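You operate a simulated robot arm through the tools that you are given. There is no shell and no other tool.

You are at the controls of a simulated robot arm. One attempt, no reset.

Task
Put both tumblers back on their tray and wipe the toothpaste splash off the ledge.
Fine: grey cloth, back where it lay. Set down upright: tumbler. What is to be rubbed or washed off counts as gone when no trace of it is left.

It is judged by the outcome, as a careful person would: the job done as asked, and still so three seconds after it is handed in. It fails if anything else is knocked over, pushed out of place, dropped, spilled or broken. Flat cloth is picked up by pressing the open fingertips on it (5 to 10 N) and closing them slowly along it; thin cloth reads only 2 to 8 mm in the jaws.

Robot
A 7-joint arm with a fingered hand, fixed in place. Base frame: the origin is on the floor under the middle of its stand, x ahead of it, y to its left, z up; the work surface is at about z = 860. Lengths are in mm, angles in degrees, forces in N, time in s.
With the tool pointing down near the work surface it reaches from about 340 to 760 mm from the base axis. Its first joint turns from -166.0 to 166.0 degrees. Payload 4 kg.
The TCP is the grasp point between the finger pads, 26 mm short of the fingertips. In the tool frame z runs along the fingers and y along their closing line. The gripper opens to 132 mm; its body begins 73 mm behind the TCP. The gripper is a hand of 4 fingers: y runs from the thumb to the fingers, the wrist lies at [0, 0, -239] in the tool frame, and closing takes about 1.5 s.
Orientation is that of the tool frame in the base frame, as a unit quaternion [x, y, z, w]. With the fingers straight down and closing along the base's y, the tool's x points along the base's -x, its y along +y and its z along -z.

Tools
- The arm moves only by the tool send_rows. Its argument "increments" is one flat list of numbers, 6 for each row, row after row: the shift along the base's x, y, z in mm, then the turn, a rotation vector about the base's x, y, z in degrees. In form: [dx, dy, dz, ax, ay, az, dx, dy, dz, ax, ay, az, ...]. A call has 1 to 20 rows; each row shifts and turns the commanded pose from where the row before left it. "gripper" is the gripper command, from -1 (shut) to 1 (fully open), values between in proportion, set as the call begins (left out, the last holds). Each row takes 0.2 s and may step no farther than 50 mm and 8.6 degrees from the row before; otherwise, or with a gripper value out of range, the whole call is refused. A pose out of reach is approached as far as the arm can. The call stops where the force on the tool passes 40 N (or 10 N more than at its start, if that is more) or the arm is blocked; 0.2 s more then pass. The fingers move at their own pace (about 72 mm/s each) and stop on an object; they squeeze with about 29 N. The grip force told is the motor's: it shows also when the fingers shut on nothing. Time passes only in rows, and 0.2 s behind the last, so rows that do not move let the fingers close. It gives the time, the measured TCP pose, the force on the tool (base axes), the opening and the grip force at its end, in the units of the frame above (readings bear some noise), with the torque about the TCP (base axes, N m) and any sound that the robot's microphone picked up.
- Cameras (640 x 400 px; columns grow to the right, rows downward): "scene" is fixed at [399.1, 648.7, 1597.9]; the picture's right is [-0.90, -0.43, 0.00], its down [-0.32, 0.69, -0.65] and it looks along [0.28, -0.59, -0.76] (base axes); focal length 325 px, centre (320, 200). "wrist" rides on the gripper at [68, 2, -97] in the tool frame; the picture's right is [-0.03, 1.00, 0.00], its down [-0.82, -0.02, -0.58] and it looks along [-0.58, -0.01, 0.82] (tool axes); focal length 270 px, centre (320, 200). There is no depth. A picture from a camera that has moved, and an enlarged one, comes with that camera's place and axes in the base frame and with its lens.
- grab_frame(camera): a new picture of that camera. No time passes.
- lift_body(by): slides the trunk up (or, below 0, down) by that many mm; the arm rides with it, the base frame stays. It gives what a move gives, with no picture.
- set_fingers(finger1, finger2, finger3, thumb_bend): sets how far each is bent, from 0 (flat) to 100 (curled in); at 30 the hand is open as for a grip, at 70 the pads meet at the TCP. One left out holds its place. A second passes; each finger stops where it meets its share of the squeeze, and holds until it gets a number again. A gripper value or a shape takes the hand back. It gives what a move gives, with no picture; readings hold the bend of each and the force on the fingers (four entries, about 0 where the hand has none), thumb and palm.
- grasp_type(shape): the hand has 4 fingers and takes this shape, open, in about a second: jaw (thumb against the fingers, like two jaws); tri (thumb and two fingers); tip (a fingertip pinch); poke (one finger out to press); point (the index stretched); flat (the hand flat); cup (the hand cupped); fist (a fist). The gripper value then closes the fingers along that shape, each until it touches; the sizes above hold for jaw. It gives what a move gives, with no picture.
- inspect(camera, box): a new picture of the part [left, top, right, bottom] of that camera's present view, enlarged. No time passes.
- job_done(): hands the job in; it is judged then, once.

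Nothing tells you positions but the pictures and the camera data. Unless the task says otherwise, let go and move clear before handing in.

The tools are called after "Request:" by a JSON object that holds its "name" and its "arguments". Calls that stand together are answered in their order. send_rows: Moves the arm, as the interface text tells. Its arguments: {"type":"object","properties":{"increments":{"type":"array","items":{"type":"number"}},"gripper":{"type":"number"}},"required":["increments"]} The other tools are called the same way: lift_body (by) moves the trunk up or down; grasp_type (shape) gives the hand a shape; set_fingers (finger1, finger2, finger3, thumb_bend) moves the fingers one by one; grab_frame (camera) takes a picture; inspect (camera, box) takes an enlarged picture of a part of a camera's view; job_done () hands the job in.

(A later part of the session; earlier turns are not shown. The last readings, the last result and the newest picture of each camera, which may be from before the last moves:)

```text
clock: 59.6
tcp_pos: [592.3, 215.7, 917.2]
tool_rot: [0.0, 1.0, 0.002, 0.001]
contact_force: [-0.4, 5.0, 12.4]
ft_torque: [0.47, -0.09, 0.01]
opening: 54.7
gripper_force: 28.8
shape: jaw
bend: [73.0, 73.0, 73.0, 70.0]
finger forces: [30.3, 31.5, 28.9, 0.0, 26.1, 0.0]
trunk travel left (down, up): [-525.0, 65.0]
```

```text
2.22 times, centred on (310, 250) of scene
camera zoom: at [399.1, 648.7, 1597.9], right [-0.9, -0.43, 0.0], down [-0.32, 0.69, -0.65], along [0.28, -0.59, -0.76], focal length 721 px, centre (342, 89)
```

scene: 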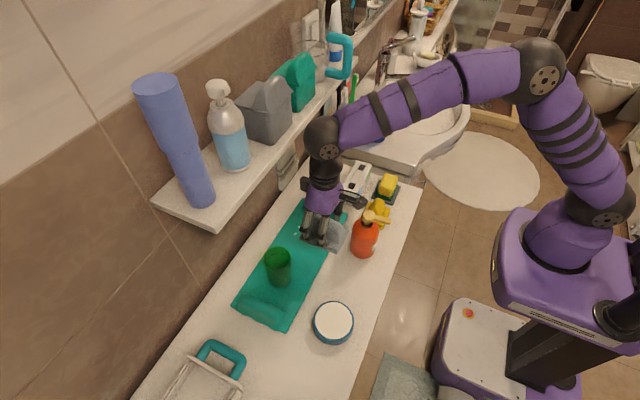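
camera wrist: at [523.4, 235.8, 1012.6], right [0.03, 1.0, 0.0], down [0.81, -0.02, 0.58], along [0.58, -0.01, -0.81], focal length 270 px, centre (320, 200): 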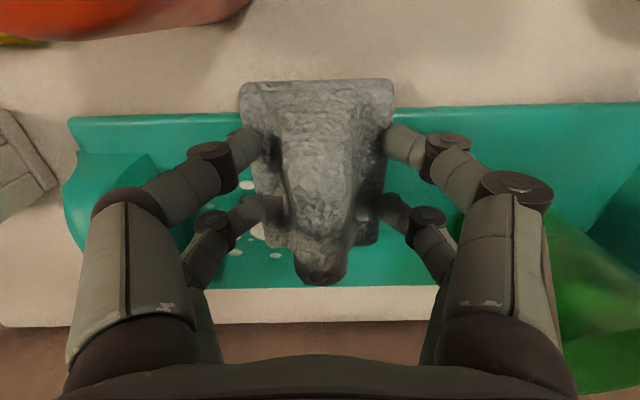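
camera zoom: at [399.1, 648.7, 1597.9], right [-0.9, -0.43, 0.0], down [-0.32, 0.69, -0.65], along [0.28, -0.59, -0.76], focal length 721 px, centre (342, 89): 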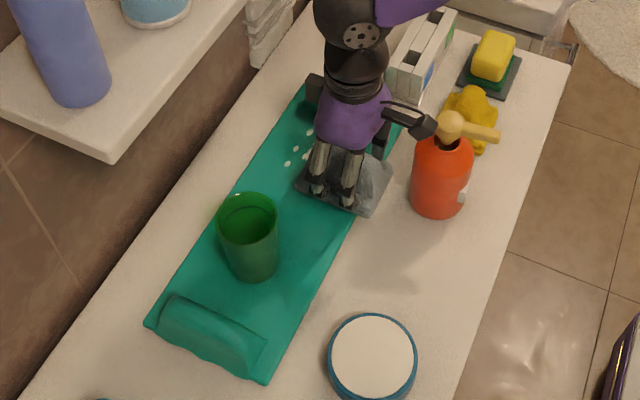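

The tray hasn't moved and half the splash is already under the cloth. I'll continue with overlapping strokes, stepping farther in.

Request:
{"name": "send_rows", "arguments": {"increments": [0, -6, 0, 0, 0, 0, 0, -6, 0, 0, 0, 0, 0, -6, 0, 0, 0, 0, 0, -6, 0, 0, 0, 0, 5, 0, 0, 0, 0, 0, 5, 0, 0, 0, 0, 0, 0, 6, 0, 0, 0, 0, 0, 6, 0, 0, 0, 0, 0, 6, 0, 0, 0, 0, 0, 6, 0, 0, 0, 0, 0, 6, 0, 0, 0, 0, 0, 6, 0, 0, 0, 0]}}

Request:
{"name": "inspect", "arguments": {"camera": "scene", "box": [220, 160, 400, 340]}}

```text
clock: 62.2
tcp_pos: [602.1, 227.6, 916.9]
tool_rot: [0.0, 1.0, 0.001, 0.002]
contact_force: [-0.4, -6.2, 13.5]
ft_torque: [-0.54, 0.01, -0.01]
opening: 55.1
gripper_force: 28.7
shape: jaw
bend: [73.0, 73.0, 73.0, 70.0]
finger forces: [27.7, 28.3, 30.9, 0.0, 29.7, 0.0]
trunk travel left (down, up): [-525.0, 65.0]
```

```text
2.22 times, centred on (310, 250) of scene
camera zoom: at [399.1, 648.7, 1597.9], right [-0.9, -0.43, 0.0], down [-0.32, 0.69, -0.65], along [0.28, -0.59, -0.76], focal length 721 px, centre (342, 89)
```

zoom: 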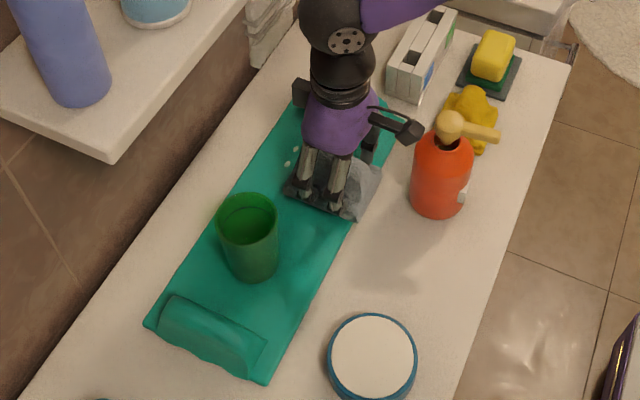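

Request:
{"name": "send_rows", "arguments": {"increments": [5, 0, 0, 0, 0, 0, 5, 0, 0, 0, 0, 0, 0, -6, 0, 0, 0, 0, 0, -6, 0, 0, 0, 0, 0, -6, 0, 0, 0, 0, 0, -6, 0, 0, 0, 0, 0, -6, 0, 0, 0, 0, 0, -6, 0, 0, 0, 0]}}

Request:
{"name": "inspect", "arguments": {"camera": "scene", "box": [220, 160, 400, 340]}}

Request:
{"name": "grab_frame", "arguments": {"camera": "wrist"}}

```text
clock: 64.0
tcp_pos: [611.8, 191.2, 916.7]
tool_rot: [-0.001, 1.0, 0.002, 0.001]
contact_force: [0.1, 5.3, 12.3]
ft_torque: [0.67, -0.1, 0.01]
opening: 54.2
gripper_force: 28.6
shape: jaw
bend: [73.0, 73.0, 73.0, 70.0]
finger forces: [30.4, 30.8, 27.6, 0.0, 26.0, 0.0]
trunk travel left (down, up): [-525.0, 65.0]
```

```text
2.22 times, centred on (310, 250) of scene
camera zoom: at [399.1, 648.7, 1597.9], right [-0.9, -0.43, 0.0], down [-0.32, 0.69, -0.65], along [0.28, -0.59, -0.76], focal length 721 px, centre (342, 89)
```

zoom: 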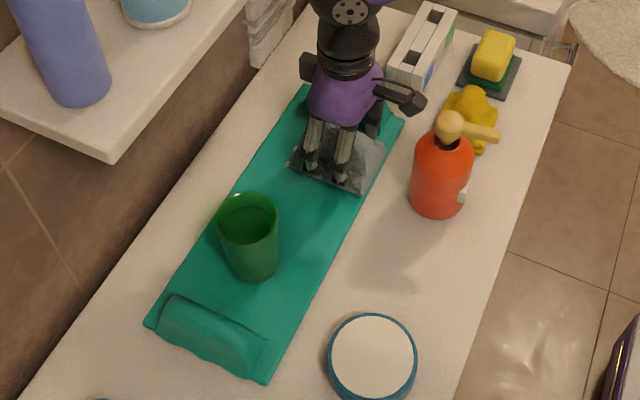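

```text
taken
camera wrist: at [542.9, 193.8, 1012.9], right [0.02, 1.0, 0.0], down [0.81, -0.02, 0.58], along [0.58, -0.01, -0.82], focal length 270 px, centre (320, 200)
```

wrist: 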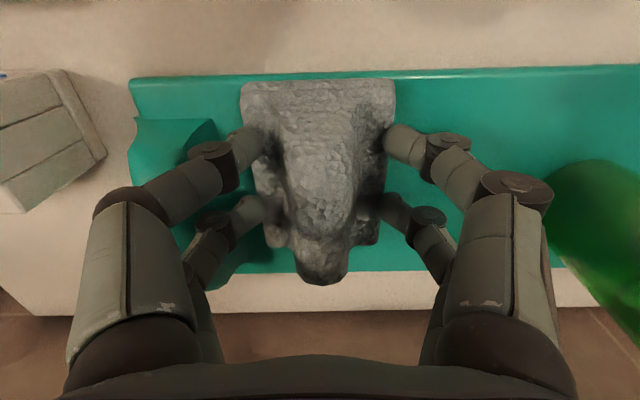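

No white is showing now. One more pair of strokes farther in, at x≈622, to catch the outermost droplets.

Request:
{"name": "send_rows", "arguments": {"increments": [5, 0, 0, 0, 0, 0, 5, 0, 0, 0, 0, 0, 0, 6, 0, 0, 0, 0, 0, 6, 0, 0, 0, 0, 0, 6, 0, 0, 0, 0, 0, 6, 0, 0, 0, 0, 0, 6, 0, 0, 0, 0, 0, 6, 0, 0, 0, 0, -5, -6, 0, 0, 0, 0, -5, -6, 0, 0, 0, 0, -5, -6, 0, 0, 0, 0, -5, -6, 0, 0, 0, 0, -5, -6, 0, 0, 0, 0, 0, -4, 0, 0, 0, 0]}}

Request:
{"name": "inspect", "arguments": {"camera": "scene", "box": [220, 160, 400, 340]}}

```text
clock: 67.0
tcp_pos: [596.6, 195.5, 917.2]
tool_rot: [-0.001, 1.0, 0.002, 0.001]
contact_force: [0.7, 6.0, 13.6]
ft_torque: [0.28, -0.08, 0.0]
opening: 54.2
gripper_force: 29.0
shape: jaw
bend: [73.0, 73.0, 73.0, 70.0]
finger forces: [30.0, 31.2, 27.2, 0.0, 25.7, 0.1]
trunk travel left (down, up): [-525.0, 65.0]
```

```text
2.22 times, centred on (310, 250) of scene
camera zoom: at [399.1, 648.7, 1597.9], right [-0.9, -0.43, 0.0], down [-0.32, 0.69, -0.65], along [0.28, -0.59, -0.76], focal length 721 px, centre (342, 89)
```

zoom: 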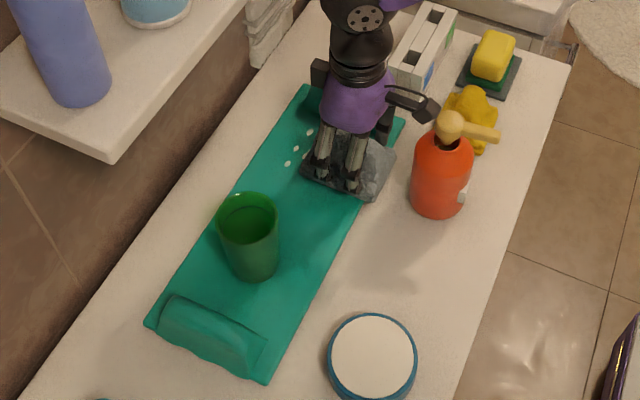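

Some far droplets are still visible. I'll lift straight up and see what the wiping actually removed.

Request:
{"name": "send_rows", "arguments": {"increments": [0, 0, 8, 0, 0, 0, 0, 0, 25, 0, 0, 0, 0, 0, 40, 0, 0, 0, -10, 30, 40, 0, 0, 0, -10, 40, 10, 0, 0, 0]}}

Request:
{"name": "inspect", "arguments": {"camera": "scene", "box": [270, 190, 360, 260]}}

Request:
{"name": "grab_frame", "arguments": {"camera": "wrist"}}

```text
refused: row 4 steps farther than a row can; nothing moved
```

```text
5.71 times, centred on (315, 225) of scene
camera zoom: at [399.1, 648.7, 1597.9], right [-0.9, -0.43, 0.0], down [-0.32, 0.69, -0.65], along [0.28, -0.59, -0.76], focal length 1855 px, centre (349, 57)
```

zoom: 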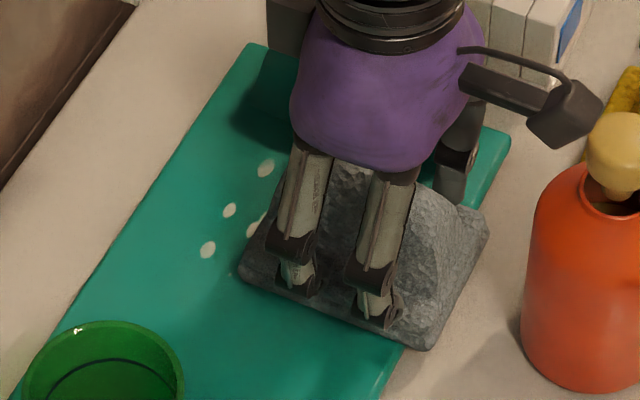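

```text
taken
camera wrist: at [527.6, 197.0, 1013.0], right [0.02, 1.0, 0.0], down [0.81, -0.02, 0.58], along [0.58, -0.01, -0.82], focal length 270 px, centre (320, 200)
```

wrist: 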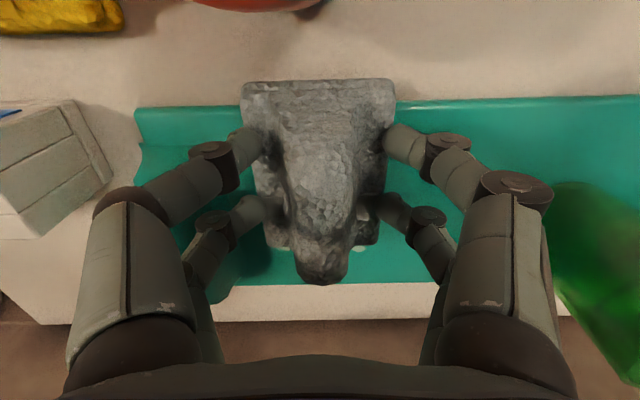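

Request:
{"name": "send_rows", "arguments": {"increments": [0, 0, 8, 0, 0, 0, 0, 0, 25, 0, 0, 0, 0, 0, 40, 0, 0, 0, 0, 15, 40, 0, 0, 0, -10, 40, 10, 0, 0, 0]}}

Request:
{"name": "inspect", "arguments": {"camera": "scene", "box": [270, 190, 360, 260]}}

Request:
{"name": "grab_frame", "arguments": {"camera": "wrist"}}

```text
clock: 68.2
tcp_pos: [588.4, 247.8, 1038.1]
tool_rot: [0.0, 1.0, 0.002, 0.0]
contact_force: [-0.4, -0.7, -0.7]
ft_torque: [-0.03, -0.01, 0.0]
opening: 54.4
gripper_force: 29.2
shape: jaw
bend: [73.0, 73.0, 73.0, 70.0]
finger forces: [27.3, 27.3, 27.0, 0.0, 27.0, 0.0]
trunk travel left (down, up): [-525.0, 65.0]
```

```text
5.71 times, centred on (315, 225) of scene
camera zoom: at [399.1, 648.7, 1597.9], right [-0.9, -0.43, 0.0], down [-0.32, 0.69, -0.65], along [0.28, -0.59, -0.76], focal length 1855 px, centre (349, 57)
```

zoom: 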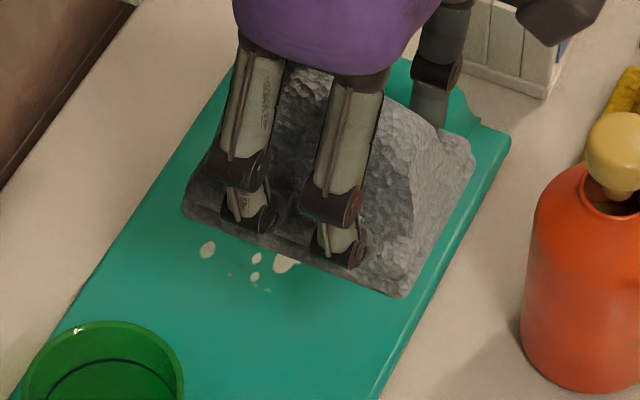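

```text
taken
camera wrist: at [519.6, 250.3, 1134.7], right [0.03, 1.0, 0.0], down [0.82, -0.02, 0.58], along [0.58, -0.01, -0.82], focal length 270 px, centre (320, 200)
```

wrist: 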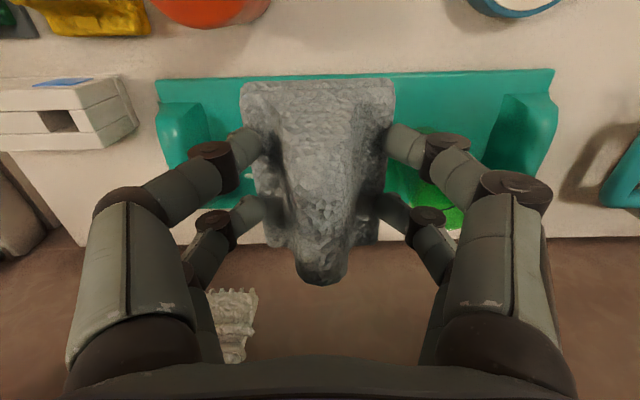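

The white pattern is unchanged, droplets and all, so it is part of the tray's decoration, not a splash; the tray stayed in place. Now I'll take the cloth back to where it lay, allowing for the 13 mm shift of my grip.

Request:
{"name": "send_rows", "arguments": {"increments": [0, 0, 26, 0, 0, 0, 0, 0, 26, 0, 0, 0, -9.3, 4.6, 0, 0, 0, -8.2, -9.3, 4.6, 0, 0, 0, -8.2, -9.3, 4.6, 0, 0, 0, -8.2, -9.3, 4.6, 0, 0, 0, -8.2, -9.3, 4.6, 0, 0, 0, -8.2, -9.3, 4.6, 0, 0, 0, -8.2, -9.3, 4.6, 0, 0, 0, -8.2, -9.3, 4.6, 0, 0, 0, -8.2, -9.3, 4.6, 0, 0, 0, -8.2, -9.3, 4.6, 0, 0, 0, -8.2, -9.3, 4.6, 0, 0, 0, -8, 0, 0, 0, 0, 0, 0]}}

Request:
{"name": "grab_frame", "arguments": {"camera": "wrist"}}

Request:
{"name": "grab_frame", "arguments": {"camera": "scene"}}

```text
clock: 71.2
tcp_pos: [487.4, 298.8, 1090.3]
tool_rot: [0.708, 0.706, 0.0, 0.001]
contact_force: [0.6, 0.4, 0.2]
ft_torque: [0.0, -0.02, -0.03]
opening: 54.4
gripper_force: 29.2
shape: jaw
bend: [73.0, 73.0, 73.0, 70.0]
finger forces: [26.3, 26.6, 26.3, 0.1, 26.8, 0.1]
trunk travel left (down, up): [-525.0, 65.0]
```

```text
taken
camera wrist: at [487.0, 368.1, 1186.9], right [1.0, -0.03, 0.0], down [-0.02, -0.82, 0.58], along [-0.01, -0.58, -0.82], focal length 270 px, centre (320, 200)
```

wrist: 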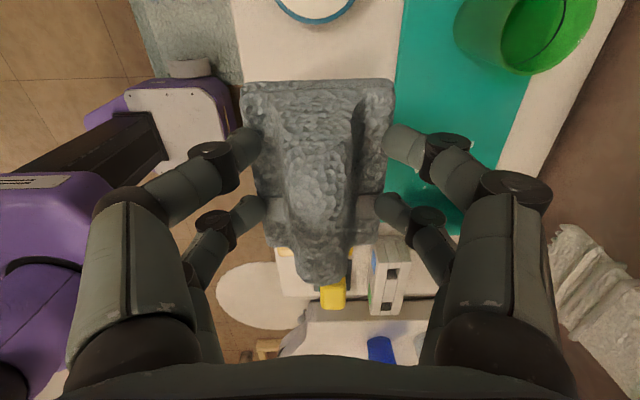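

```text
taken
```

scene: 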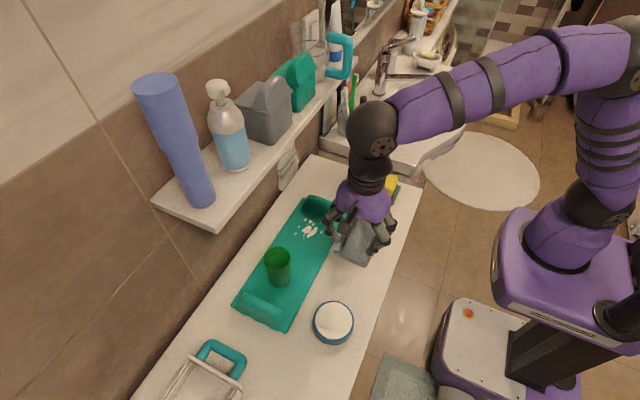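

The cloth is lined up over its place, between the bottle and the round tin. I'll lower it.

Request:
{"name": "send_rows", "arguments": {"increments": [-1, 0, -40, 0, 0, 0, 0, 0, -40, 0, 0, 0, 0, 0, -40, 0, 0, 0, 0, 0, -40, 0, 0, 0, 0, 0, -13, 0, 0, 0]}}

Request:
{"name": "inspect", "arguments": {"camera": "scene", "box": [310, 245, 390, 315]}}

Request:
{"name": "grab_frame", "arguments": {"camera": "wrist"}}

```text
clock: 72.4
tcp_pos: [481.3, 301.2, 918.1]
tool_rot: [0.706, 0.708, 0.002, 0.001]
contact_force: [-0.8, 0.5, -0.4]
ft_torque: [0.03, -0.02, 0.0]
opening: 54.6
gripper_force: 29.1
shape: jaw
bend: [73.0, 73.0, 73.0, 70.0]
finger forces: [26.0, 25.9, 25.9, 0.0, 26.5, 0.0]
trunk travel left (down, up): [-525.0, 65.0]
```

```text
5.71 times, centred on (350, 280) of scene
camera zoom: at [399.1, 648.7, 1597.9], right [-0.9, -0.43, 0.0], down [-0.32, 0.69, -0.65], along [0.28, -0.59, -0.76], focal length 1855 px, centre (149, -257)
```

zoom: 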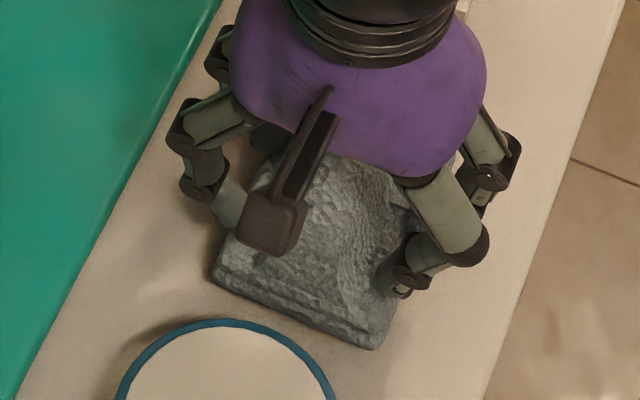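

```text
taken
camera wrist: at [481.9, 369.7, 1012.9], right [1.0, -0.02, 0.0], down [-0.02, -0.82, 0.58], along [-0.01, -0.58, -0.82], focal length 270 px, centre (320, 200)
```

wrist: 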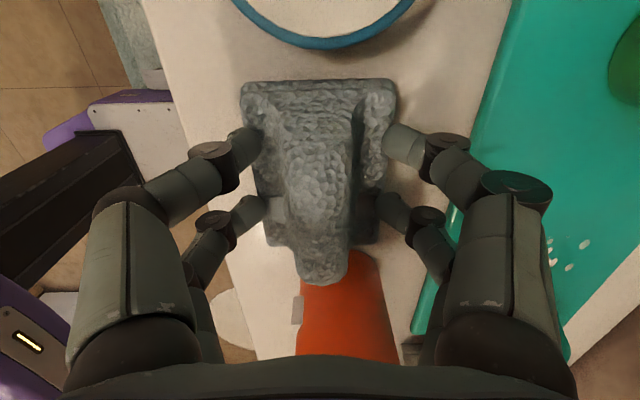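

Request:
{"name": "send_rows", "arguments": {"increments": [0, 0, 0, 0, 0, 0, 0, 0, 0, 0, 0, 0]}}

```text
clock: 73.0
tcp_pos: [483.6, 298.5, 917.2]
tool_rot: [0.708, 0.707, 0.001, 0.002]
contact_force: [-1.1, 0.3, -1.0]
ft_torque: [0.03, 0.04, -0.03]
opening: 54.5
gripper_force: 29.1
shape: jaw
bend: [73.0, 73.0, 73.0, 70.0]
finger forces: [25.9, 26.0, 25.9, 0.0, 26.5, 0.0]
trunk travel left (down, up): [-525.0, 65.0]
```

Request:
{"name": "send_rows", "arguments": {"increments": [0, 0, 0, 0, 0, 0]}}

Request:
{"name": "inspect", "arguments": {"camera": "scene", "box": [310, 245, 390, 315]}}

```text
clock: 73.4
tcp_pos: [483.1, 299.3, 917.0]
tool_rot: [0.707, 0.707, 0.0, 0.002]
contact_force: [-0.3, -0.4, -0.9]
ft_torque: [-0.02, -0.03, 0.02]
opening: 54.6
gripper_force: 28.8
shape: jaw
bend: [73.0, 73.0, 73.0, 70.0]
finger forces: [25.9, 26.0, 25.8, 0.0, 26.5, 0.0]
trunk travel left (down, up): [-525.0, 65.0]
```

```text
5.71 times, centred on (350, 280) of scene
camera zoom: at [399.1, 648.7, 1597.9], right [-0.9, -0.43, 0.0], down [-0.32, 0.69, -0.65], along [0.28, -0.59, -0.76], focal length 1855 px, centre (149, -257)
```

zoom: 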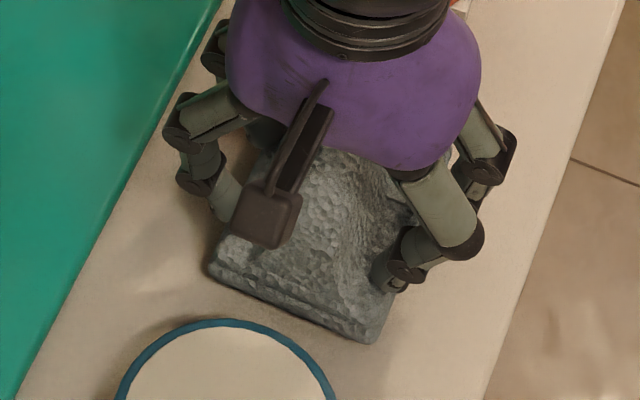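

The cloth hovers a few millimetres off its old corner marks. I'll correct by (+3.5, −2.5) mm and lower to contact.

Request:
{"name": "send_rows", "arguments": {"increments": [3.5, -2.5, -4, 0, 0, 0, 0, 0, -2, 0, 0, 0, 0, 0, -1, 0, 0, 0, 0, 0, 0, 0, 0, 0]}}

Request:
{"name": "send_rows", "arguments": {"increments": [0, 0, -1, 0, 0, 0, 0, 0, 0, 0, 0, 0]}}

```text
clock: 74.4
tcp_pos: [488.1, 294.2, 910.0]
tool_rot: [0.708, 0.707, 0.0, 0.001]
contact_force: [-1.2, -1.1, 0.9]
ft_torque: [0.03, -0.04, 0.0]
opening: 54.3
gripper_force: 29.4
shape: jaw
bend: [73.0, 73.0, 73.0, 70.0]
finger forces: [25.9, 26.0, 25.9, 0.0, 26.5, 0.1]
trunk travel left (down, up): [-525.0, 65.0]
```

```text
clock: 75.0
tcp_pos: [487.1, 296.6, 910.5]
tool_rot: [0.706, 0.708, 0.0, 0.002]
contact_force: [0.1, 0.8, -0.9]
ft_torque: [0.0, 0.01, 0.01]
opening: 54.5
gripper_force: 29.1
shape: jaw
bend: [73.0, 73.0, 73.0, 70.0]
finger forces: [25.9, 26.1, 25.8, 0.0, 26.5, 0.0]
trunk travel left (down, up): [-525.0, 65.0]
```

Request:
{"name": "send_rows", "arguments": {"increments": [0, 0, -1.2, 0, 0, 0, 0, 0, -1.2, 0, 0, 0]}}

Request:
{"name": "send_rows", "arguments": {"increments": [0, 0, -1.2, 0, 0, 0]}}

Request:
{"name": "inspect", "arguments": {"camera": "scene", "box": [310, 245, 390, 315]}}

```text
clock: 75.6
tcp_pos: [487.3, 294.9, 908.3]
tool_rot: [0.707, 0.707, 0.0, 0.001]
contact_force: [0.2, -0.2, -0.5]
ft_torque: [0.01, 0.0, -0.01]
opening: 54.3
gripper_force: 29.2
shape: jaw
bend: [73.0, 73.0, 73.0, 70.0]
finger forces: [25.9, 25.9, 25.8, 0.0, 26.6, 0.1]
trunk travel left (down, up): [-525.0, 65.0]
```

```text
clock: 76.0
tcp_pos: [487.9, 297.3, 907.5]
tool_rot: [0.707, 0.707, 0.001, 0.002]
contact_force: [-0.5, -0.7, 4.1]
ft_torque: [-0.06, -0.01, -0.04]
opening: 54.3
gripper_force: 28.8
shape: jaw
bend: [73.0, 73.0, 73.0, 70.0]
finger forces: [25.8, 26.2, 26.1, 0.0, 26.6, 0.0]
trunk travel left (down, up): [-525.0, 65.0]
```

```text
5.71 times, centred on (350, 280) of scene
camera zoom: at [399.1, 648.7, 1597.9], right [-0.9, -0.43, 0.0], down [-0.32, 0.69, -0.65], along [0.28, -0.59, -0.76], focal length 1855 px, centre (149, -257)
```

zoom: 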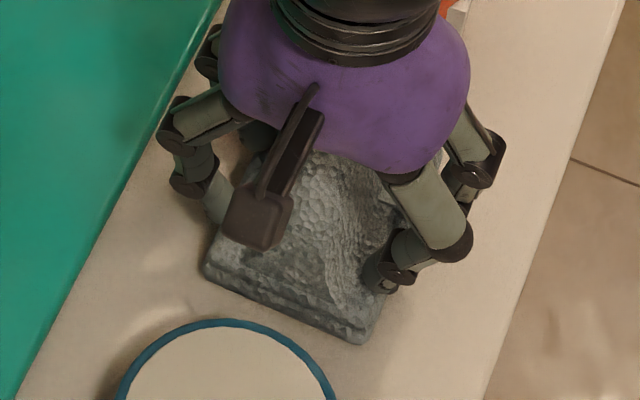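

Contact is flush. It's about 3 mm off its old marks, so I'll nudge it by (−1.5, +3) and then let go.

Request:
{"name": "send_rows", "arguments": {"increments": [0, 0, 2, 0, 0, 0, -1.5, 3, 0, 0, 0, 0, 0, 0, -1, 0, 0, 0, 0, 0, -1, 0, 0, 0, 0, 0, 0, 0, 0, 0]}}

Request:
{"name": "inspect", "arguments": {"camera": "scene", "box": [310, 245, 390, 315]}}

```text
clock: 77.2
tcp_pos: [486.0, 299.6, 907.0]
tool_rot: [0.707, 0.707, 0.001, 0.002]
contact_force: [1.5, 0.2, 4.7]
ft_torque: [-0.09, -0.09, -0.02]
opening: 54.5
gripper_force: 29.0
shape: jaw
bend: [73.0, 73.0, 73.0, 70.0]
finger forces: [26.1, 26.6, 25.9, 0.0, 26.3, 0.0]
trunk travel left (down, up): [-525.0, 65.0]
```

```text
5.71 times, centred on (350, 280) of scene
camera zoom: at [399.1, 648.7, 1597.9], right [-0.9, -0.43, 0.0], down [-0.32, 0.69, -0.65], along [0.28, -0.59, -0.76], focal length 1855 px, centre (149, -257)
```

zoom: 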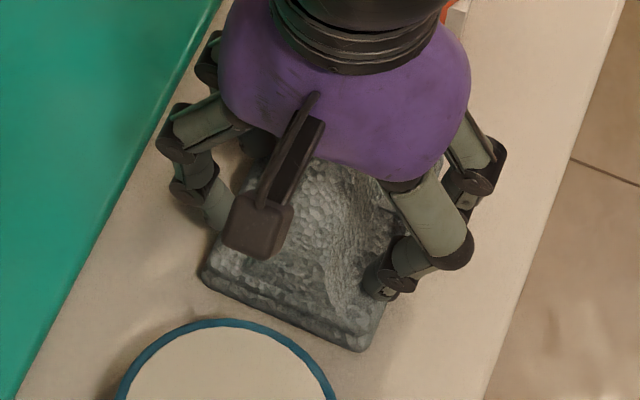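

That matches the cloth's old outline. I'll open the fingers and lift away.

Request:
{"name": "send_rows", "arguments": {"increments": [0, 0, 0.5, 0, 0, 0, 0, 0, 0, 0, 0, 0, 0, 0, 0, 0, 0, 0], "gripper": 0.2}}

Request:
{"name": "send_rows", "arguments": {"increments": [0, 0, 10, 0, 0, 0, 0, 0, 25, 0, 0, 0, 0, 0, 40, 0, 0, 0, 0, 0, 40, 0, 0, 0, 0, 0, 40, 0, 0, 0, 0, 0, 30, 0, 0, 0]}}

Request:
{"name": "inspect", "arguments": {"camera": "scene", "box": [310, 245, 390, 315]}}

Request:
{"name": "grab_frame", "arguments": {"camera": "wrist"}}

```text
clock: 78.0
tcp_pos: [486.8, 298.8, 907.4]
tool_rot: [0.707, 0.707, 0.0, 0.001]
contact_force: [0.0, 0.2, -0.4]
ft_torque: [-0.03, 0.01, -0.01]
opening: 78.8
gripper_force: 0.0
shape: jaw
bend: [71.0, 71.0, 71.0, 70.0]
finger forces: [0.0, 0.0, 0.0, 0.1, 0.1, 0.0]
trunk travel left (down, up): [-525.0, 65.0]
```

```text
clock: 79.4
tcp_pos: [485.6, 296.2, 1092.2]
tool_rot: [0.707, 0.707, 0.0, 0.002]
contact_force: [0.2, 0.5, -0.4]
ft_torque: [0.02, 0.02, 0.0]
opening: 78.8
gripper_force: 0.1
shape: jaw
bend: [71.0, 71.0, 71.0, 70.0]
finger forces: [0.0, 0.0, 0.0, 0.1, 0.0, 0.0]
trunk travel left (down, up): [-525.0, 65.0]
```

```text
5.71 times, centred on (350, 280) of scene
camera zoom: at [399.1, 648.7, 1597.9], right [-0.9, -0.43, 0.0], down [-0.32, 0.69, -0.65], along [0.28, -0.59, -0.76], focal length 1855 px, centre (149, -257)
```

zoom: 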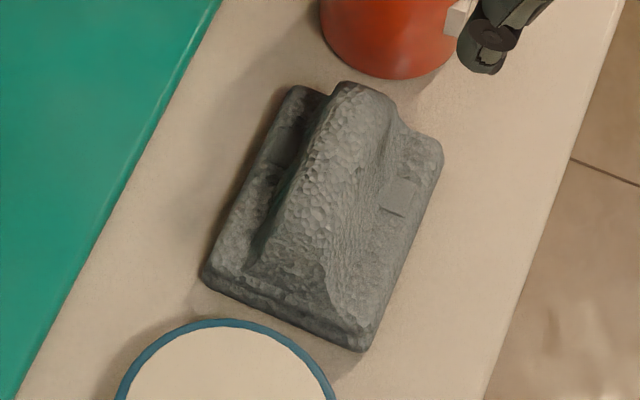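

```text
taken
camera wrist: at [486.0, 366.3, 1188.0], right [1.0, -0.03, 0.0], down [-0.02, -0.82, 0.58], along [-0.01, -0.58, -0.82], focal length 270 px, centre (320, 200)
```

wrist: 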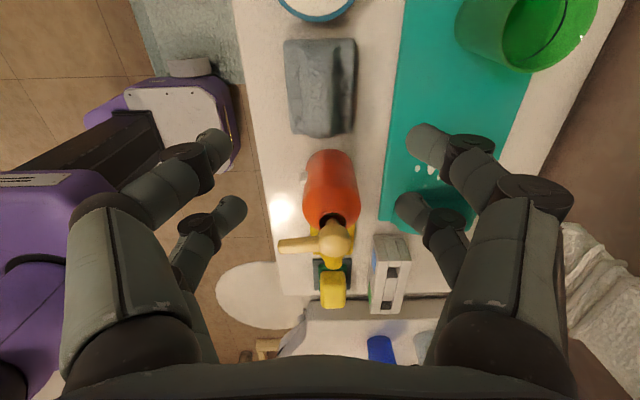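

The cloth is back exactly where it lay. Now for the blue tumbler: I'll swing back over the basin with the hand turned and tilted as before.

Request:
{"name": "send_rows", "arguments": {"increments": [8.7, -46.3, 2, 0, 0, 8.2, 8.7, -46.3, 2, 0, 0, 8.2, 8.7, -46.3, 2, 0, 0, 8.2, 8.7, -46.3, 2, 0, 0, 8.2, 8.7, -46.3, 2, 0, 0, 8.2, 8.7, -46.3, 2, 0, 0, 8.2, 8.7, -46.3, 2, 0, 0, 8.2, 8.7, -46.3, 2, 0, 0, 8.2, 8.7, -46.3, 2, 0, 0, 8.2, 8.7, -46.3, 0, 0, 0, 8.2, 8.7, -46.3, 0, 0, 0, 8, 0, -46.3, 0, 0, -7.5, 0, 0, 0, 0, 0, -7.5, 0, 0, 0, 0, 0, 0, 0], "gripper": 1}}

Request:
{"name": "grab_frame", "arguments": {"camera": "wrist"}}

Request:
{"name": "grab_frame", "arguments": {"camera": "scene"}}

```text
clock: 82.4
tcp_pos: [582.0, -255.3, 1111.6]
tool_rot: [-0.001, 0.991, 0.003, 0.132]
contact_force: [-0.7, 0.4, 0.5]
ft_torque: [0.0, 0.03, 0.03]
opening: 131.8
gripper_force: 0.1
shape: jaw
bend: [30.0, 30.0, 30.0, 30.0]
finger forces: [0.0, 0.0, 0.0, 0.0, 0.0, 0.0]
trunk travel left (down, up): [-525.0, 65.0]
```

```text
taken
camera wrist: at [489.3, -253.9, 1186.6], right [0.02, 1.0, 0.01], down [0.64, -0.02, 0.77], along [0.77, -0.01, -0.64], focal length 270 px, centre (320, 200)
```

wrist: 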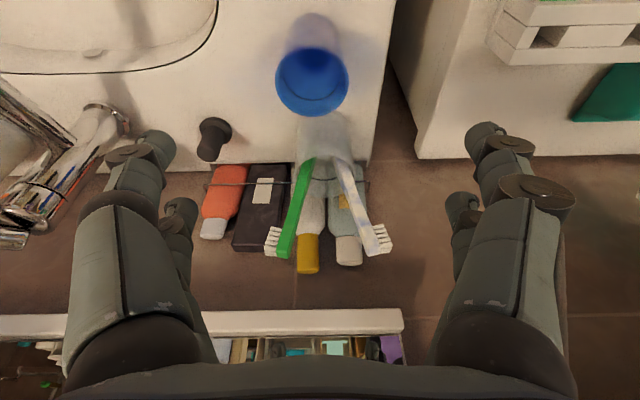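

```text
taken
```

scene: 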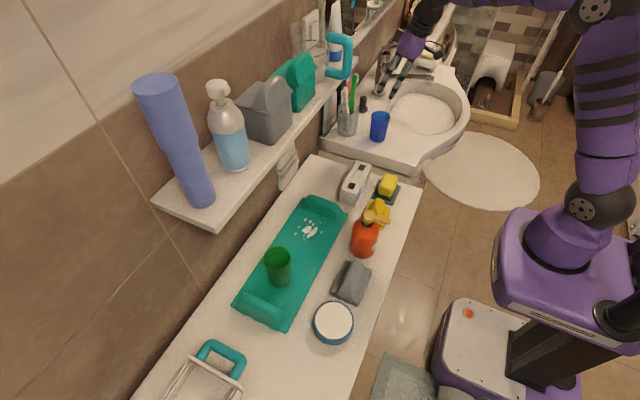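

The blue tumbler's rim is centred near (606, −262). I'll lower the open hand to just above it.

Request:
{"name": "send_rows", "arguments": {"increments": [6, -1.7, -35, 0, 0, 0, 6, -1.7, -35, 0, 0, 0, 6, -1.7, -35, 0, 0, 0, 6, -1.7, -30, 0, 0, 0, 0, 0, 0, 0, 0, 0]}}

Request:
{"name": "grab_frame", "arguments": {"camera": "wrist"}}

Request:
{"name": "inspect", "arguments": {"camera": "scene", "box": [330, 70, 440, 170]}}

```text
clock: 83.6
tcp_pos: [606.7, -262.0, 977.1]
tool_rot: [0.0, 0.991, 0.001, 0.132]
contact_force: [0.5, -0.5, -1.8]
ft_torque: [-0.01, 0.03, 0.0]
opening: 132.1
gripper_force: 0.0
shape: jaw
bend: [30.0, 30.0, 30.0, 30.0]
finger forces: [0.0, 0.0, 0.1, 0.1, 0.1, 0.1]
trunk travel left (down, up): [-525.0, 65.0]
```

```text
taken
camera wrist: at [513.9, -260.2, 1051.7], right [0.02, 1.0, 0.01], down [0.64, -0.02, 0.77], along [0.77, -0.01, -0.64], focal length 270 px, centre (320, 200)
```

wrist: 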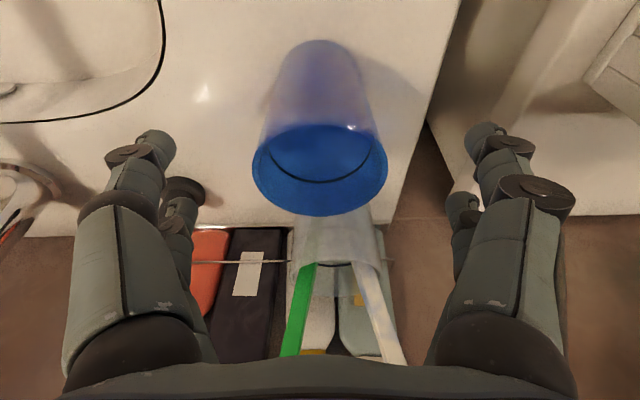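

```text
4.00 times, centred on (385, 120) of scene
camera zoom: at [399.1, 648.7, 1597.9], right [-0.9, -0.43, 0.0], down [-0.32, 0.69, -0.65], along [0.28, -0.59, -0.76], focal length 1298 px, centre (60, 520)
```

zoom: 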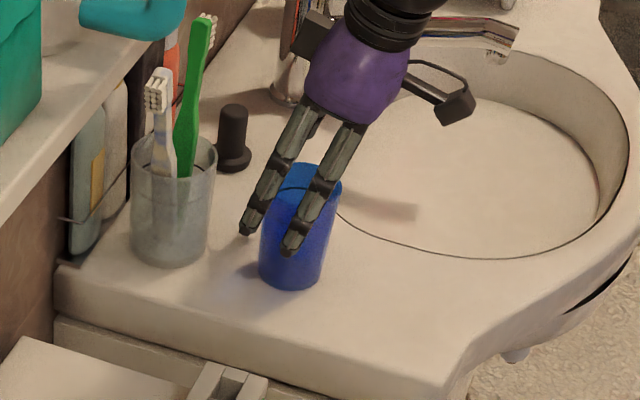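

It's centred between the fingers just as the green one was. I'll go down and close on it.

Request:
{"name": "send_rows", "arguments": {"increments": [0, 0, -27, 0, 0, 0, 0, 0, -27, 0, 0, 0, 0, 0, 0, 0, 0, 0]}}

Request:
{"name": "send_rows", "arguments": {"increments": [0, 0, 0, 0, 0, 0, 0, 0, 0, 0, 0, 0, 0, 0, 0, 0, 0, 0, 0, 0, 0, 0, 0, 0, 0, 0, 0, 0, 0, 0, 0, 0, 0, 0, 0, 0, 0, 0, 0, 0, 0, 0, 0, 0, 0, 0, 0, 0], "gripper": -0.3}}

Request:
{"name": "grab_frame", "arguments": {"camera": "wrist"}}

```text
clock: 84.4
tcp_pos: [608.0, -261.0, 922.4]
tool_rot: [-0.001, 0.991, 0.002, 0.131]
contact_force: [0.8, 0.4, -0.4]
ft_torque: [-0.03, 0.01, -0.02]
opening: 132.5
gripper_force: 0.1
shape: jaw
bend: [30.0, 30.0, 30.0, 30.0]
finger forces: [0.1, 0.0, 0.1, 0.1, 0.0, 0.1]
trunk travel left (down, up): [-525.0, 65.0]
```

```text
clock: 86.2
tcp_pos: [608.2, -260.9, 921.8]
tool_rot: [0.0, 0.991, 0.001, 0.132]
contact_force: [0.8, 0.8, 0.8]
ft_torque: [-0.01, -0.03, 0.05]
opening: 47.2
gripper_force: 0.0
shape: jaw
bend: [73.0, 73.0, 73.0, 70.0]
finger forces: [0.6, 0.0, 0.0, 0.0, 0.5, 0.0]
trunk travel left (down, up): [-525.0, 65.0]
```

```text
taken
camera wrist: at [516.0, -259.6, 997.4], right [0.02, 1.0, 0.01], down [0.64, -0.02, 0.77], along [0.77, -0.01, -0.64], focal length 270 px, centre (320, 200)
```

wrist: 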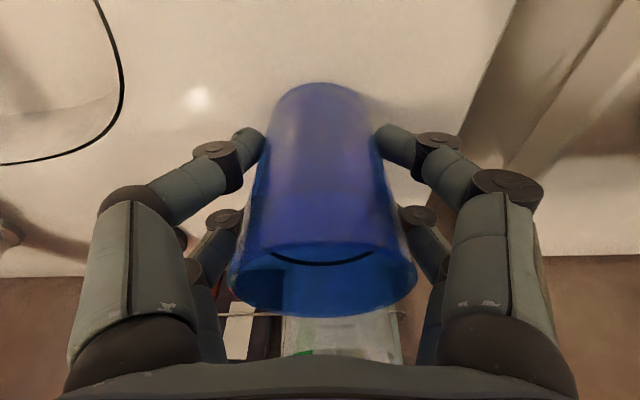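

The fingers are only just touching, so I'll close further for a firm grip.

Request:
{"name": "send_rows", "arguments": {"increments": [0, 0, 0, 0, 0, 0, 0, 0, 0, 0, 0, 0, 0, 0, 0, 0, 0, 0, 0, 0, 0, 0, 0, 0], "gripper": -0.6}}

Request:
{"name": "grab_frame", "arguments": {"camera": "wrist"}}

```text
clock: 87.2
tcp_pos: [607.4, -262.0, 921.8]
tool_rot: [0.0, 0.991, 0.002, 0.131]
contact_force: [0.0, -1.0, 1.1]
ft_torque: [-0.01, 0.09, 0.0]
opening: 38.5
gripper_force: 28.9
shape: jaw
bend: [74.0, 74.0, 74.0, 70.0]
finger forces: [30.5, 24.2, 25.2, 0.0, 27.1, 0.0]
trunk travel left (down, up): [-525.0, 65.0]
```

```text
taken
camera wrist: at [515.9, -259.7, 997.5], right [0.02, 1.0, 0.01], down [0.64, -0.02, 0.77], along [0.77, -0.01, -0.64], focal length 270 px, centre (320, 200)
```

wrist: 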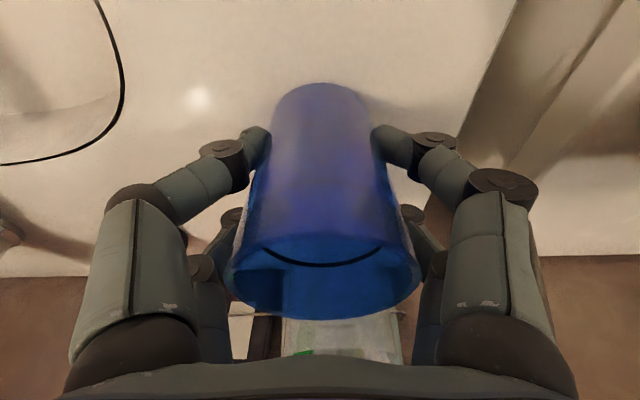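

The grip is firm at 38.5 mm, same as before. I'll lift and look before carrying on.

Request:
{"name": "send_rows", "arguments": {"increments": [0, 0, 8, 0, 0, 0, 0, 0, 12, 0, 0, 0, 0, 0, 20, 0, 0, 0, 0, 0, 30, 0, 0, 0]}}

Request:
{"name": "grab_frame", "arguments": {"camera": "wrist"}}

Request:
{"name": "inspect", "arguments": {"camera": "scene", "box": [330, 80, 440, 170]}}

```text
clock: 88.2
tcp_pos: [605.5, -261.9, 992.4]
tool_rot: [-0.001, 0.991, 0.002, 0.132]
contact_force: [-0.5, 0.2, -0.4]
ft_torque: [0.02, -0.07, -0.01]
opening: 38.4
gripper_force: 29.3
shape: jaw
bend: [74.0, 74.0, 74.0, 70.0]
finger forces: [30.9, 24.8, 25.2, 0.1, 26.9, 0.0]
trunk travel left (down, up): [-525.0, 65.0]
```

```text
taken
camera wrist: at [514.1, -259.7, 1067.8], right [0.02, 1.0, 0.01], down [0.64, -0.02, 0.77], along [0.77, -0.01, -0.64], focal length 270 px, centre (320, 200)
```

wrist: 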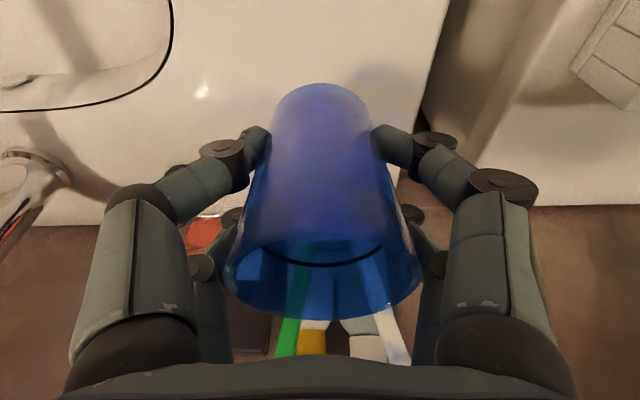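

```text
4.44 times, centred on (385, 125) of scene
camera zoom: at [399.1, 648.7, 1597.9], right [-0.9, -0.43, 0.0], down [-0.32, 0.69, -0.65], along [0.28, -0.59, -0.76], focal length 1443 px, centre (31, 533)
```

zoom: 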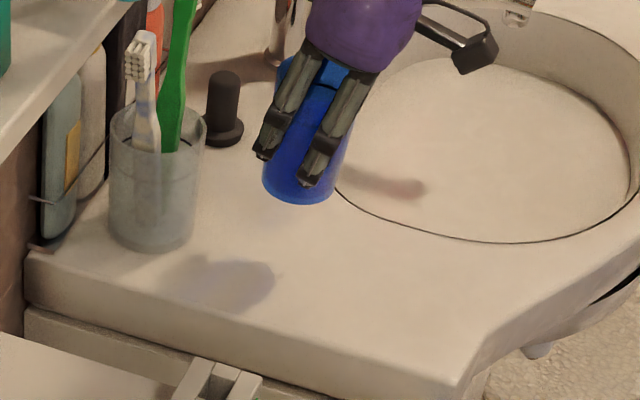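

Nothing is left on the basin ledge under either tumbler. I'll carry the blue one over to the tray.

Request:
{"name": "send_rows", "arguments": {"increments": [0, 0, 40, 0, 0, 0, 0, 0, 40, 0, 0, 0, 0, 0, 18, 0, 0, 0, -3, 45.2, 0, 0, 0, 0, -3, 45.2, 0, 0, 0, 0, -3, 45.2, 0, 0, 0, 0, -3, 45.2, 0, 0, 0, 0, -3, 45.2, 0, 0, 0, 0, -3, 45.2, 0, 0, 0, 0, -3, 45.2, 0, 0, 0, 0, -3, 45.2, 0, 0, 0, 0, -3, 45.2, 0, 0, 0, 0, -3, 45.2, 0, 0, 0, 0, -3, 45.2, 0, 0, 0, 0, 0, 0, 0, 0, 0, 0]}}

Request:
{"name": "grab_frame", "arguments": {"camera": "wrist"}}

Request:
{"name": "grab_frame", "arguments": {"camera": "scene"}}

```text
clock: 91.4
tcp_pos: [570.6, 233.8, 1089.2]
tool_rot: [0.0, 0.991, 0.001, 0.131]
contact_force: [-0.7, 0.0, -0.5]
ft_torque: [-0.04, -0.01, -0.01]
opening: 38.5
gripper_force: 29.4
shape: jaw
bend: [74.0, 74.0, 74.0, 70.0]
finger forces: [32.0, 25.4, 26.1, 0.1, 27.3, 0.1]
trunk travel left (down, up): [-525.0, 65.0]
```

```text
taken
camera wrist: at [479.6, 236.3, 1164.6], right [0.02, 1.0, 0.01], down [0.64, -0.02, 0.77], along [0.77, -0.01, -0.64], focal length 270 px, centre (320, 200)
```

wrist: 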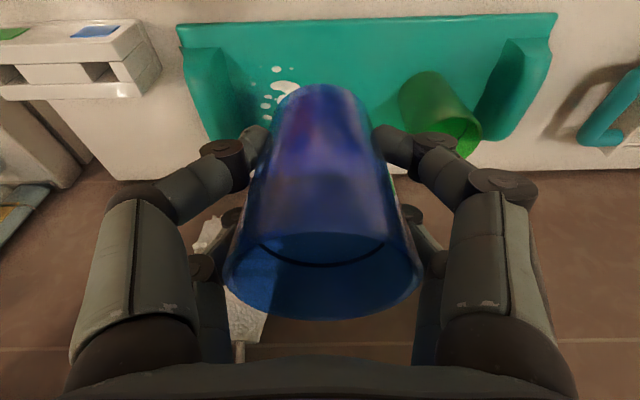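

```text
taken
```

scene: 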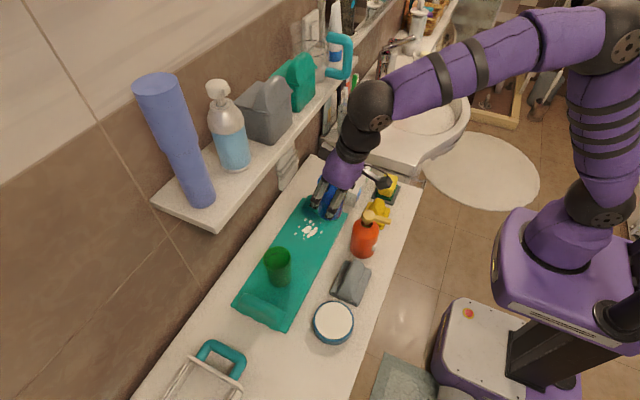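

The tray and the green tumbler sit as they were. I'll move over (643, 238), well spaced from the green one, and come down.

Request:
{"name": "send_rows", "arguments": {"increments": [24, 1, -25, 0, 0, 0, 24, 1, -25, 0, 0, 0, 24, 1, -30, 0, 0, 0, 0, 0, -25, 0, 0, 0, 0, 0, -20, 0, 0, 0, 0, 0, -15, 0, 0, 0, 0, 0, -8, 0, 0, 0, 0, 0, 0, 0, 0, 0]}}

Request:
{"name": "grab_frame", "arguments": {"camera": "wrist"}}

Request:
{"name": "inspect", "arguments": {"camera": "scene", "box": [220, 160, 400, 340]}}

```text
clock: 93.2
tcp_pos: [645.8, 237.3, 941.5]
tool_rot: [0.0, 0.991, 0.002, 0.131]
contact_force: [-0.4, 0.6, -1.8]
ft_torque: [0.0, 0.01, -0.03]
opening: 38.0
gripper_force: 29.1
shape: jaw
bend: [74.0, 74.0, 74.0, 70.0]
finger forces: [31.8, 25.3, 26.2, 0.0, 27.3, 0.1]
trunk travel left (down, up): [-525.0, 65.0]
```

```text
taken
camera wrist: at [553.7, 239.2, 1016.5], right [0.02, 1.0, 0.01], down [0.64, -0.02, 0.77], along [0.77, -0.01, -0.64], focal length 270 px, centre (320, 200)
```

wrist: 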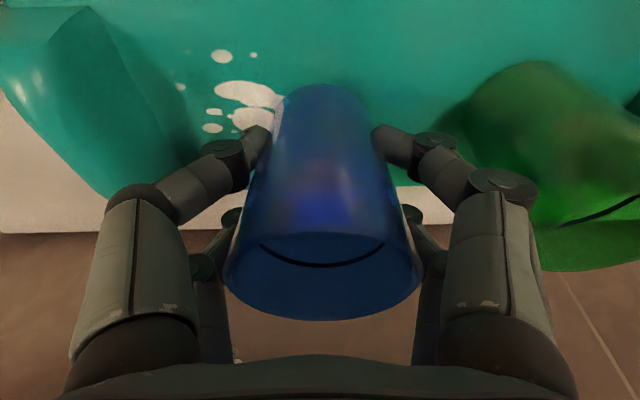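

```text
2.22 times, centred on (310, 250) of scene
camera zoom: at [399.1, 648.7, 1597.9], right [-0.9, -0.43, 0.0], down [-0.32, 0.69, -0.65], along [0.28, -0.59, -0.76], focal length 721 px, centre (342, 89)
```

zoom: 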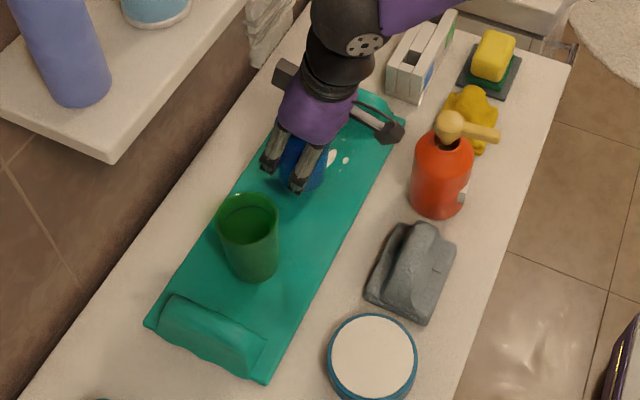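

The fingers clear the green tumbler with room to spare. I'll lower gently until it stands.

Request:
{"name": "send_rows", "arguments": {"increments": [0, 0, -6, 0, 0, 0, 0, 0, -4, 0, 0, 0, 0, 0, -3, 0, 0, 0, 0, 0, 0, 0, 0, 0]}}

Request:
{"name": "send_rows", "arguments": {"increments": [0, 0, -1.5, 0, 0, 0, 0, 0, -1.5, 0, 0, 0]}}

```text
clock: 94.2
tcp_pos: [644.3, 237.1, 927.5]
tool_rot: [0.0, 0.991, 0.001, 0.132]
contact_force: [-0.4, -0.6, -0.9]
ft_torque: [0.0, 0.05, -0.02]
opening: 38.1
gripper_force: 29.3
shape: jaw
bend: [74.0, 74.0, 74.0, 70.0]
finger forces: [31.8, 25.4, 26.3, 0.0, 27.4, 0.0]
trunk travel left (down, up): [-525.0, 65.0]
```

```text
clock: 94.8
tcp_pos: [645.1, 237.0, 925.3]
tool_rot: [-0.001, 0.991, 0.001, 0.131]
contact_force: [0.1, 0.3, -0.9]
ft_torque: [0.0, 0.01, 0.01]
opening: 38.3
gripper_force: 28.9
shape: jaw
bend: [74.0, 74.0, 74.0, 70.0]
finger forces: [31.8, 25.4, 26.3, 0.0, 27.3, 0.0]
trunk travel left (down, up): [-525.0, 65.0]
```

Request:
{"name": "send_rows", "arguments": {"increments": [0, 0, -1.5, 0, 0, 0]}}

Request:
{"name": "send_rows", "arguments": {"increments": [0, 0, -1.2, 0, 0, 0]}}

```text
clock: 95.2
tcp_pos: [645.7, 237.3, 923.6]
tool_rot: [-0.001, 0.991, 0.002, 0.131]
contact_force: [1.0, -0.1, -1.0]
ft_torque: [-0.01, 0.0, 0.02]
opening: 38.1
gripper_force: 29.4
shape: jaw
bend: [74.0, 74.0, 74.0, 70.0]
finger forces: [31.8, 25.3, 26.3, 0.0, 27.2, 0.0]
trunk travel left (down, up): [-525.0, 65.0]
```

```text
clock: 95.6
tcp_pos: [644.9, 237.6, 922.5]
tool_rot: [0.0, 0.991, 0.001, 0.131]
contact_force: [-0.4, 0.0, 0.2]
ft_torque: [0.03, 0.02, -0.01]
opening: 38.0
gripper_force: 28.6
shape: jaw
bend: [74.0, 74.0, 74.0, 70.0]
finger forces: [32.0, 25.7, 26.1, 0.0, 27.3, 0.0]
trunk travel left (down, up): [-525.0, 65.0]
```

Request:
{"name": "send_rows", "arguments": {"increments": [0, 0, -1, 0, 0, 0]}}

Request:
{"name": "send_rows", "arguments": {"increments": [0, 0, -0.8, 0, 0, 0]}}

```text
clock: 96.0
tcp_pos: [645.9, 237.8, 921.9]
tool_rot: [-0.001, 0.991, 0.001, 0.132]
contact_force: [-1.0, -1.2, 3.0]
ft_torque: [-0.1, 0.19, 0.05]
opening: 38.3
gripper_force: 29.2
shape: jaw
bend: [74.0, 74.0, 74.0, 70.0]
finger forces: [32.3, 25.8, 26.5, 0.0, 28.5, 0.0]
trunk travel left (down, up): [-525.0, 65.0]
```

```text
clock: 96.4
tcp_pos: [646.6, 236.7, 921.7]
tool_rot: [0.001, 0.991, 0.001, 0.133]
contact_force: [-0.4, -0.7, 6.5]
ft_torque: [-0.04, 0.2, 0.01]
opening: 38.3
gripper_force: 28.7
shape: jaw
bend: [74.0, 74.0, 74.0, 70.0]
finger forces: [33.0, 26.8, 26.8, 0.1, 28.7, 0.0]
trunk travel left (down, up): [-525.0, 65.0]
```

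The tumbler stands on the tray (6.5 N upward). I'll open part-way to release it.

Request:
{"name": "send_rows", "arguments": {"increments": [0, 0, 0.4, 0, 0, 0, 0, 0, 0, 0, 0, 0, 0, 0, 0, 0, 0, 0, 0, 0, 0, 0, 0, 0, 0, 0, 0, 0, 0, 0], "gripper": 0.4}}

Request:
{"name": "grab_frame", "arguments": {"camera": "wrist"}}

```text
clock: 97.6
tcp_pos: [644.7, 237.2, 921.0]
tool_rot: [-0.001, 0.991, 0.001, 0.132]
contact_force: [-0.2, -0.4, 0.4]
ft_torque: [-0.03, -0.01, -0.01]
opening: 92.2
gripper_force: 0.0
shape: jaw
bend: [68.0, 68.0, 68.0, 58.0]
finger forces: [0.1, 0.0, 0.0, 0.1, 0.0, 0.0]
trunk travel left (down, up): [-525.0, 65.0]
```

```text
taken
camera wrist: at [553.7, 239.2, 996.4], right [0.02, 1.0, 0.01], down [0.64, -0.02, 0.77], along [0.77, -0.01, -0.64], focal length 270 px, centre (320, 200)
```

wrist: 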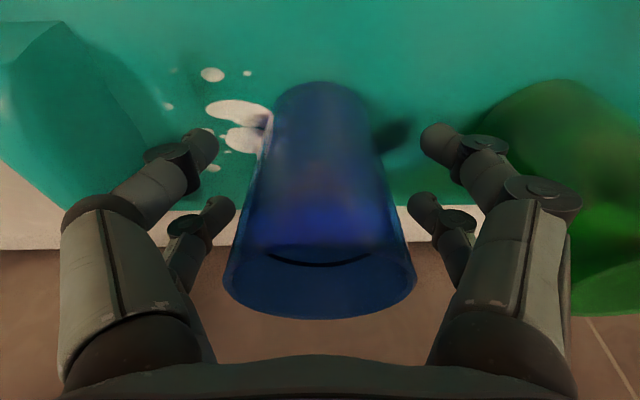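

The blue tumbler is free and upright. I'll back the hand out, up and away from shelf and bottle.

Request:
{"name": "send_rows", "arguments": {"increments": [-8, 3, 22, 0, 0, 0, -12, 3, 25, 0, 0, 0, -15, 3, 30, 0, 0, 0, -20, 0, 35, 0, 0, 0, -25, 0, 35, 0, 0, 0, -25, 0, 30, 0, 0, 0, -25, 0, 30, 0, 0, 0]}}

Request:
{"name": "grab_frame", "arguments": {"camera": "scene"}}

Request:
{"name": "grab_frame", "arguments": {"camera": "wrist"}}

```text
clock: 99.2
tcp_pos: [514.8, 246.7, 1129.4]
tool_rot: [0.0, 0.991, 0.002, 0.132]
contact_force: [-0.1, 0.0, -0.2]
ft_torque: [0.0, 0.01, 0.02]
opening: 92.3
gripper_force: 0.0
shape: jaw
bend: [68.0, 68.0, 68.0, 58.0]
finger forces: [0.1, 0.1, 0.0, 0.1, 0.1, 0.1]
trunk travel left (down, up): [-525.0, 65.0]
```

```text
taken
```

scene: 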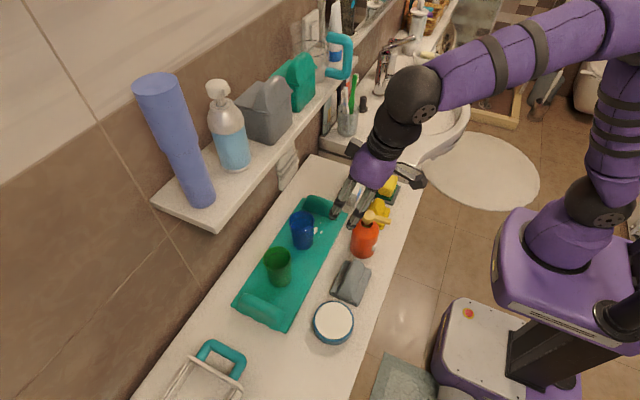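

```text
taken
camera wrist: at [422.9, 249.8, 1204.7], right [0.02, 1.0, 0.01], down [0.64, -0.02, 0.77], along [0.77, -0.01, -0.64], focal length 270 px, centre (320, 200)
```

wrist: 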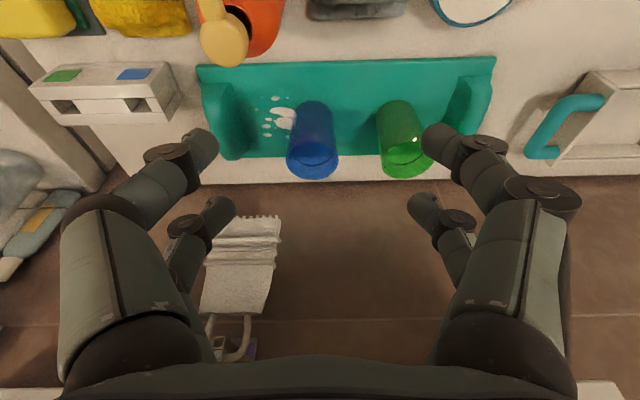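

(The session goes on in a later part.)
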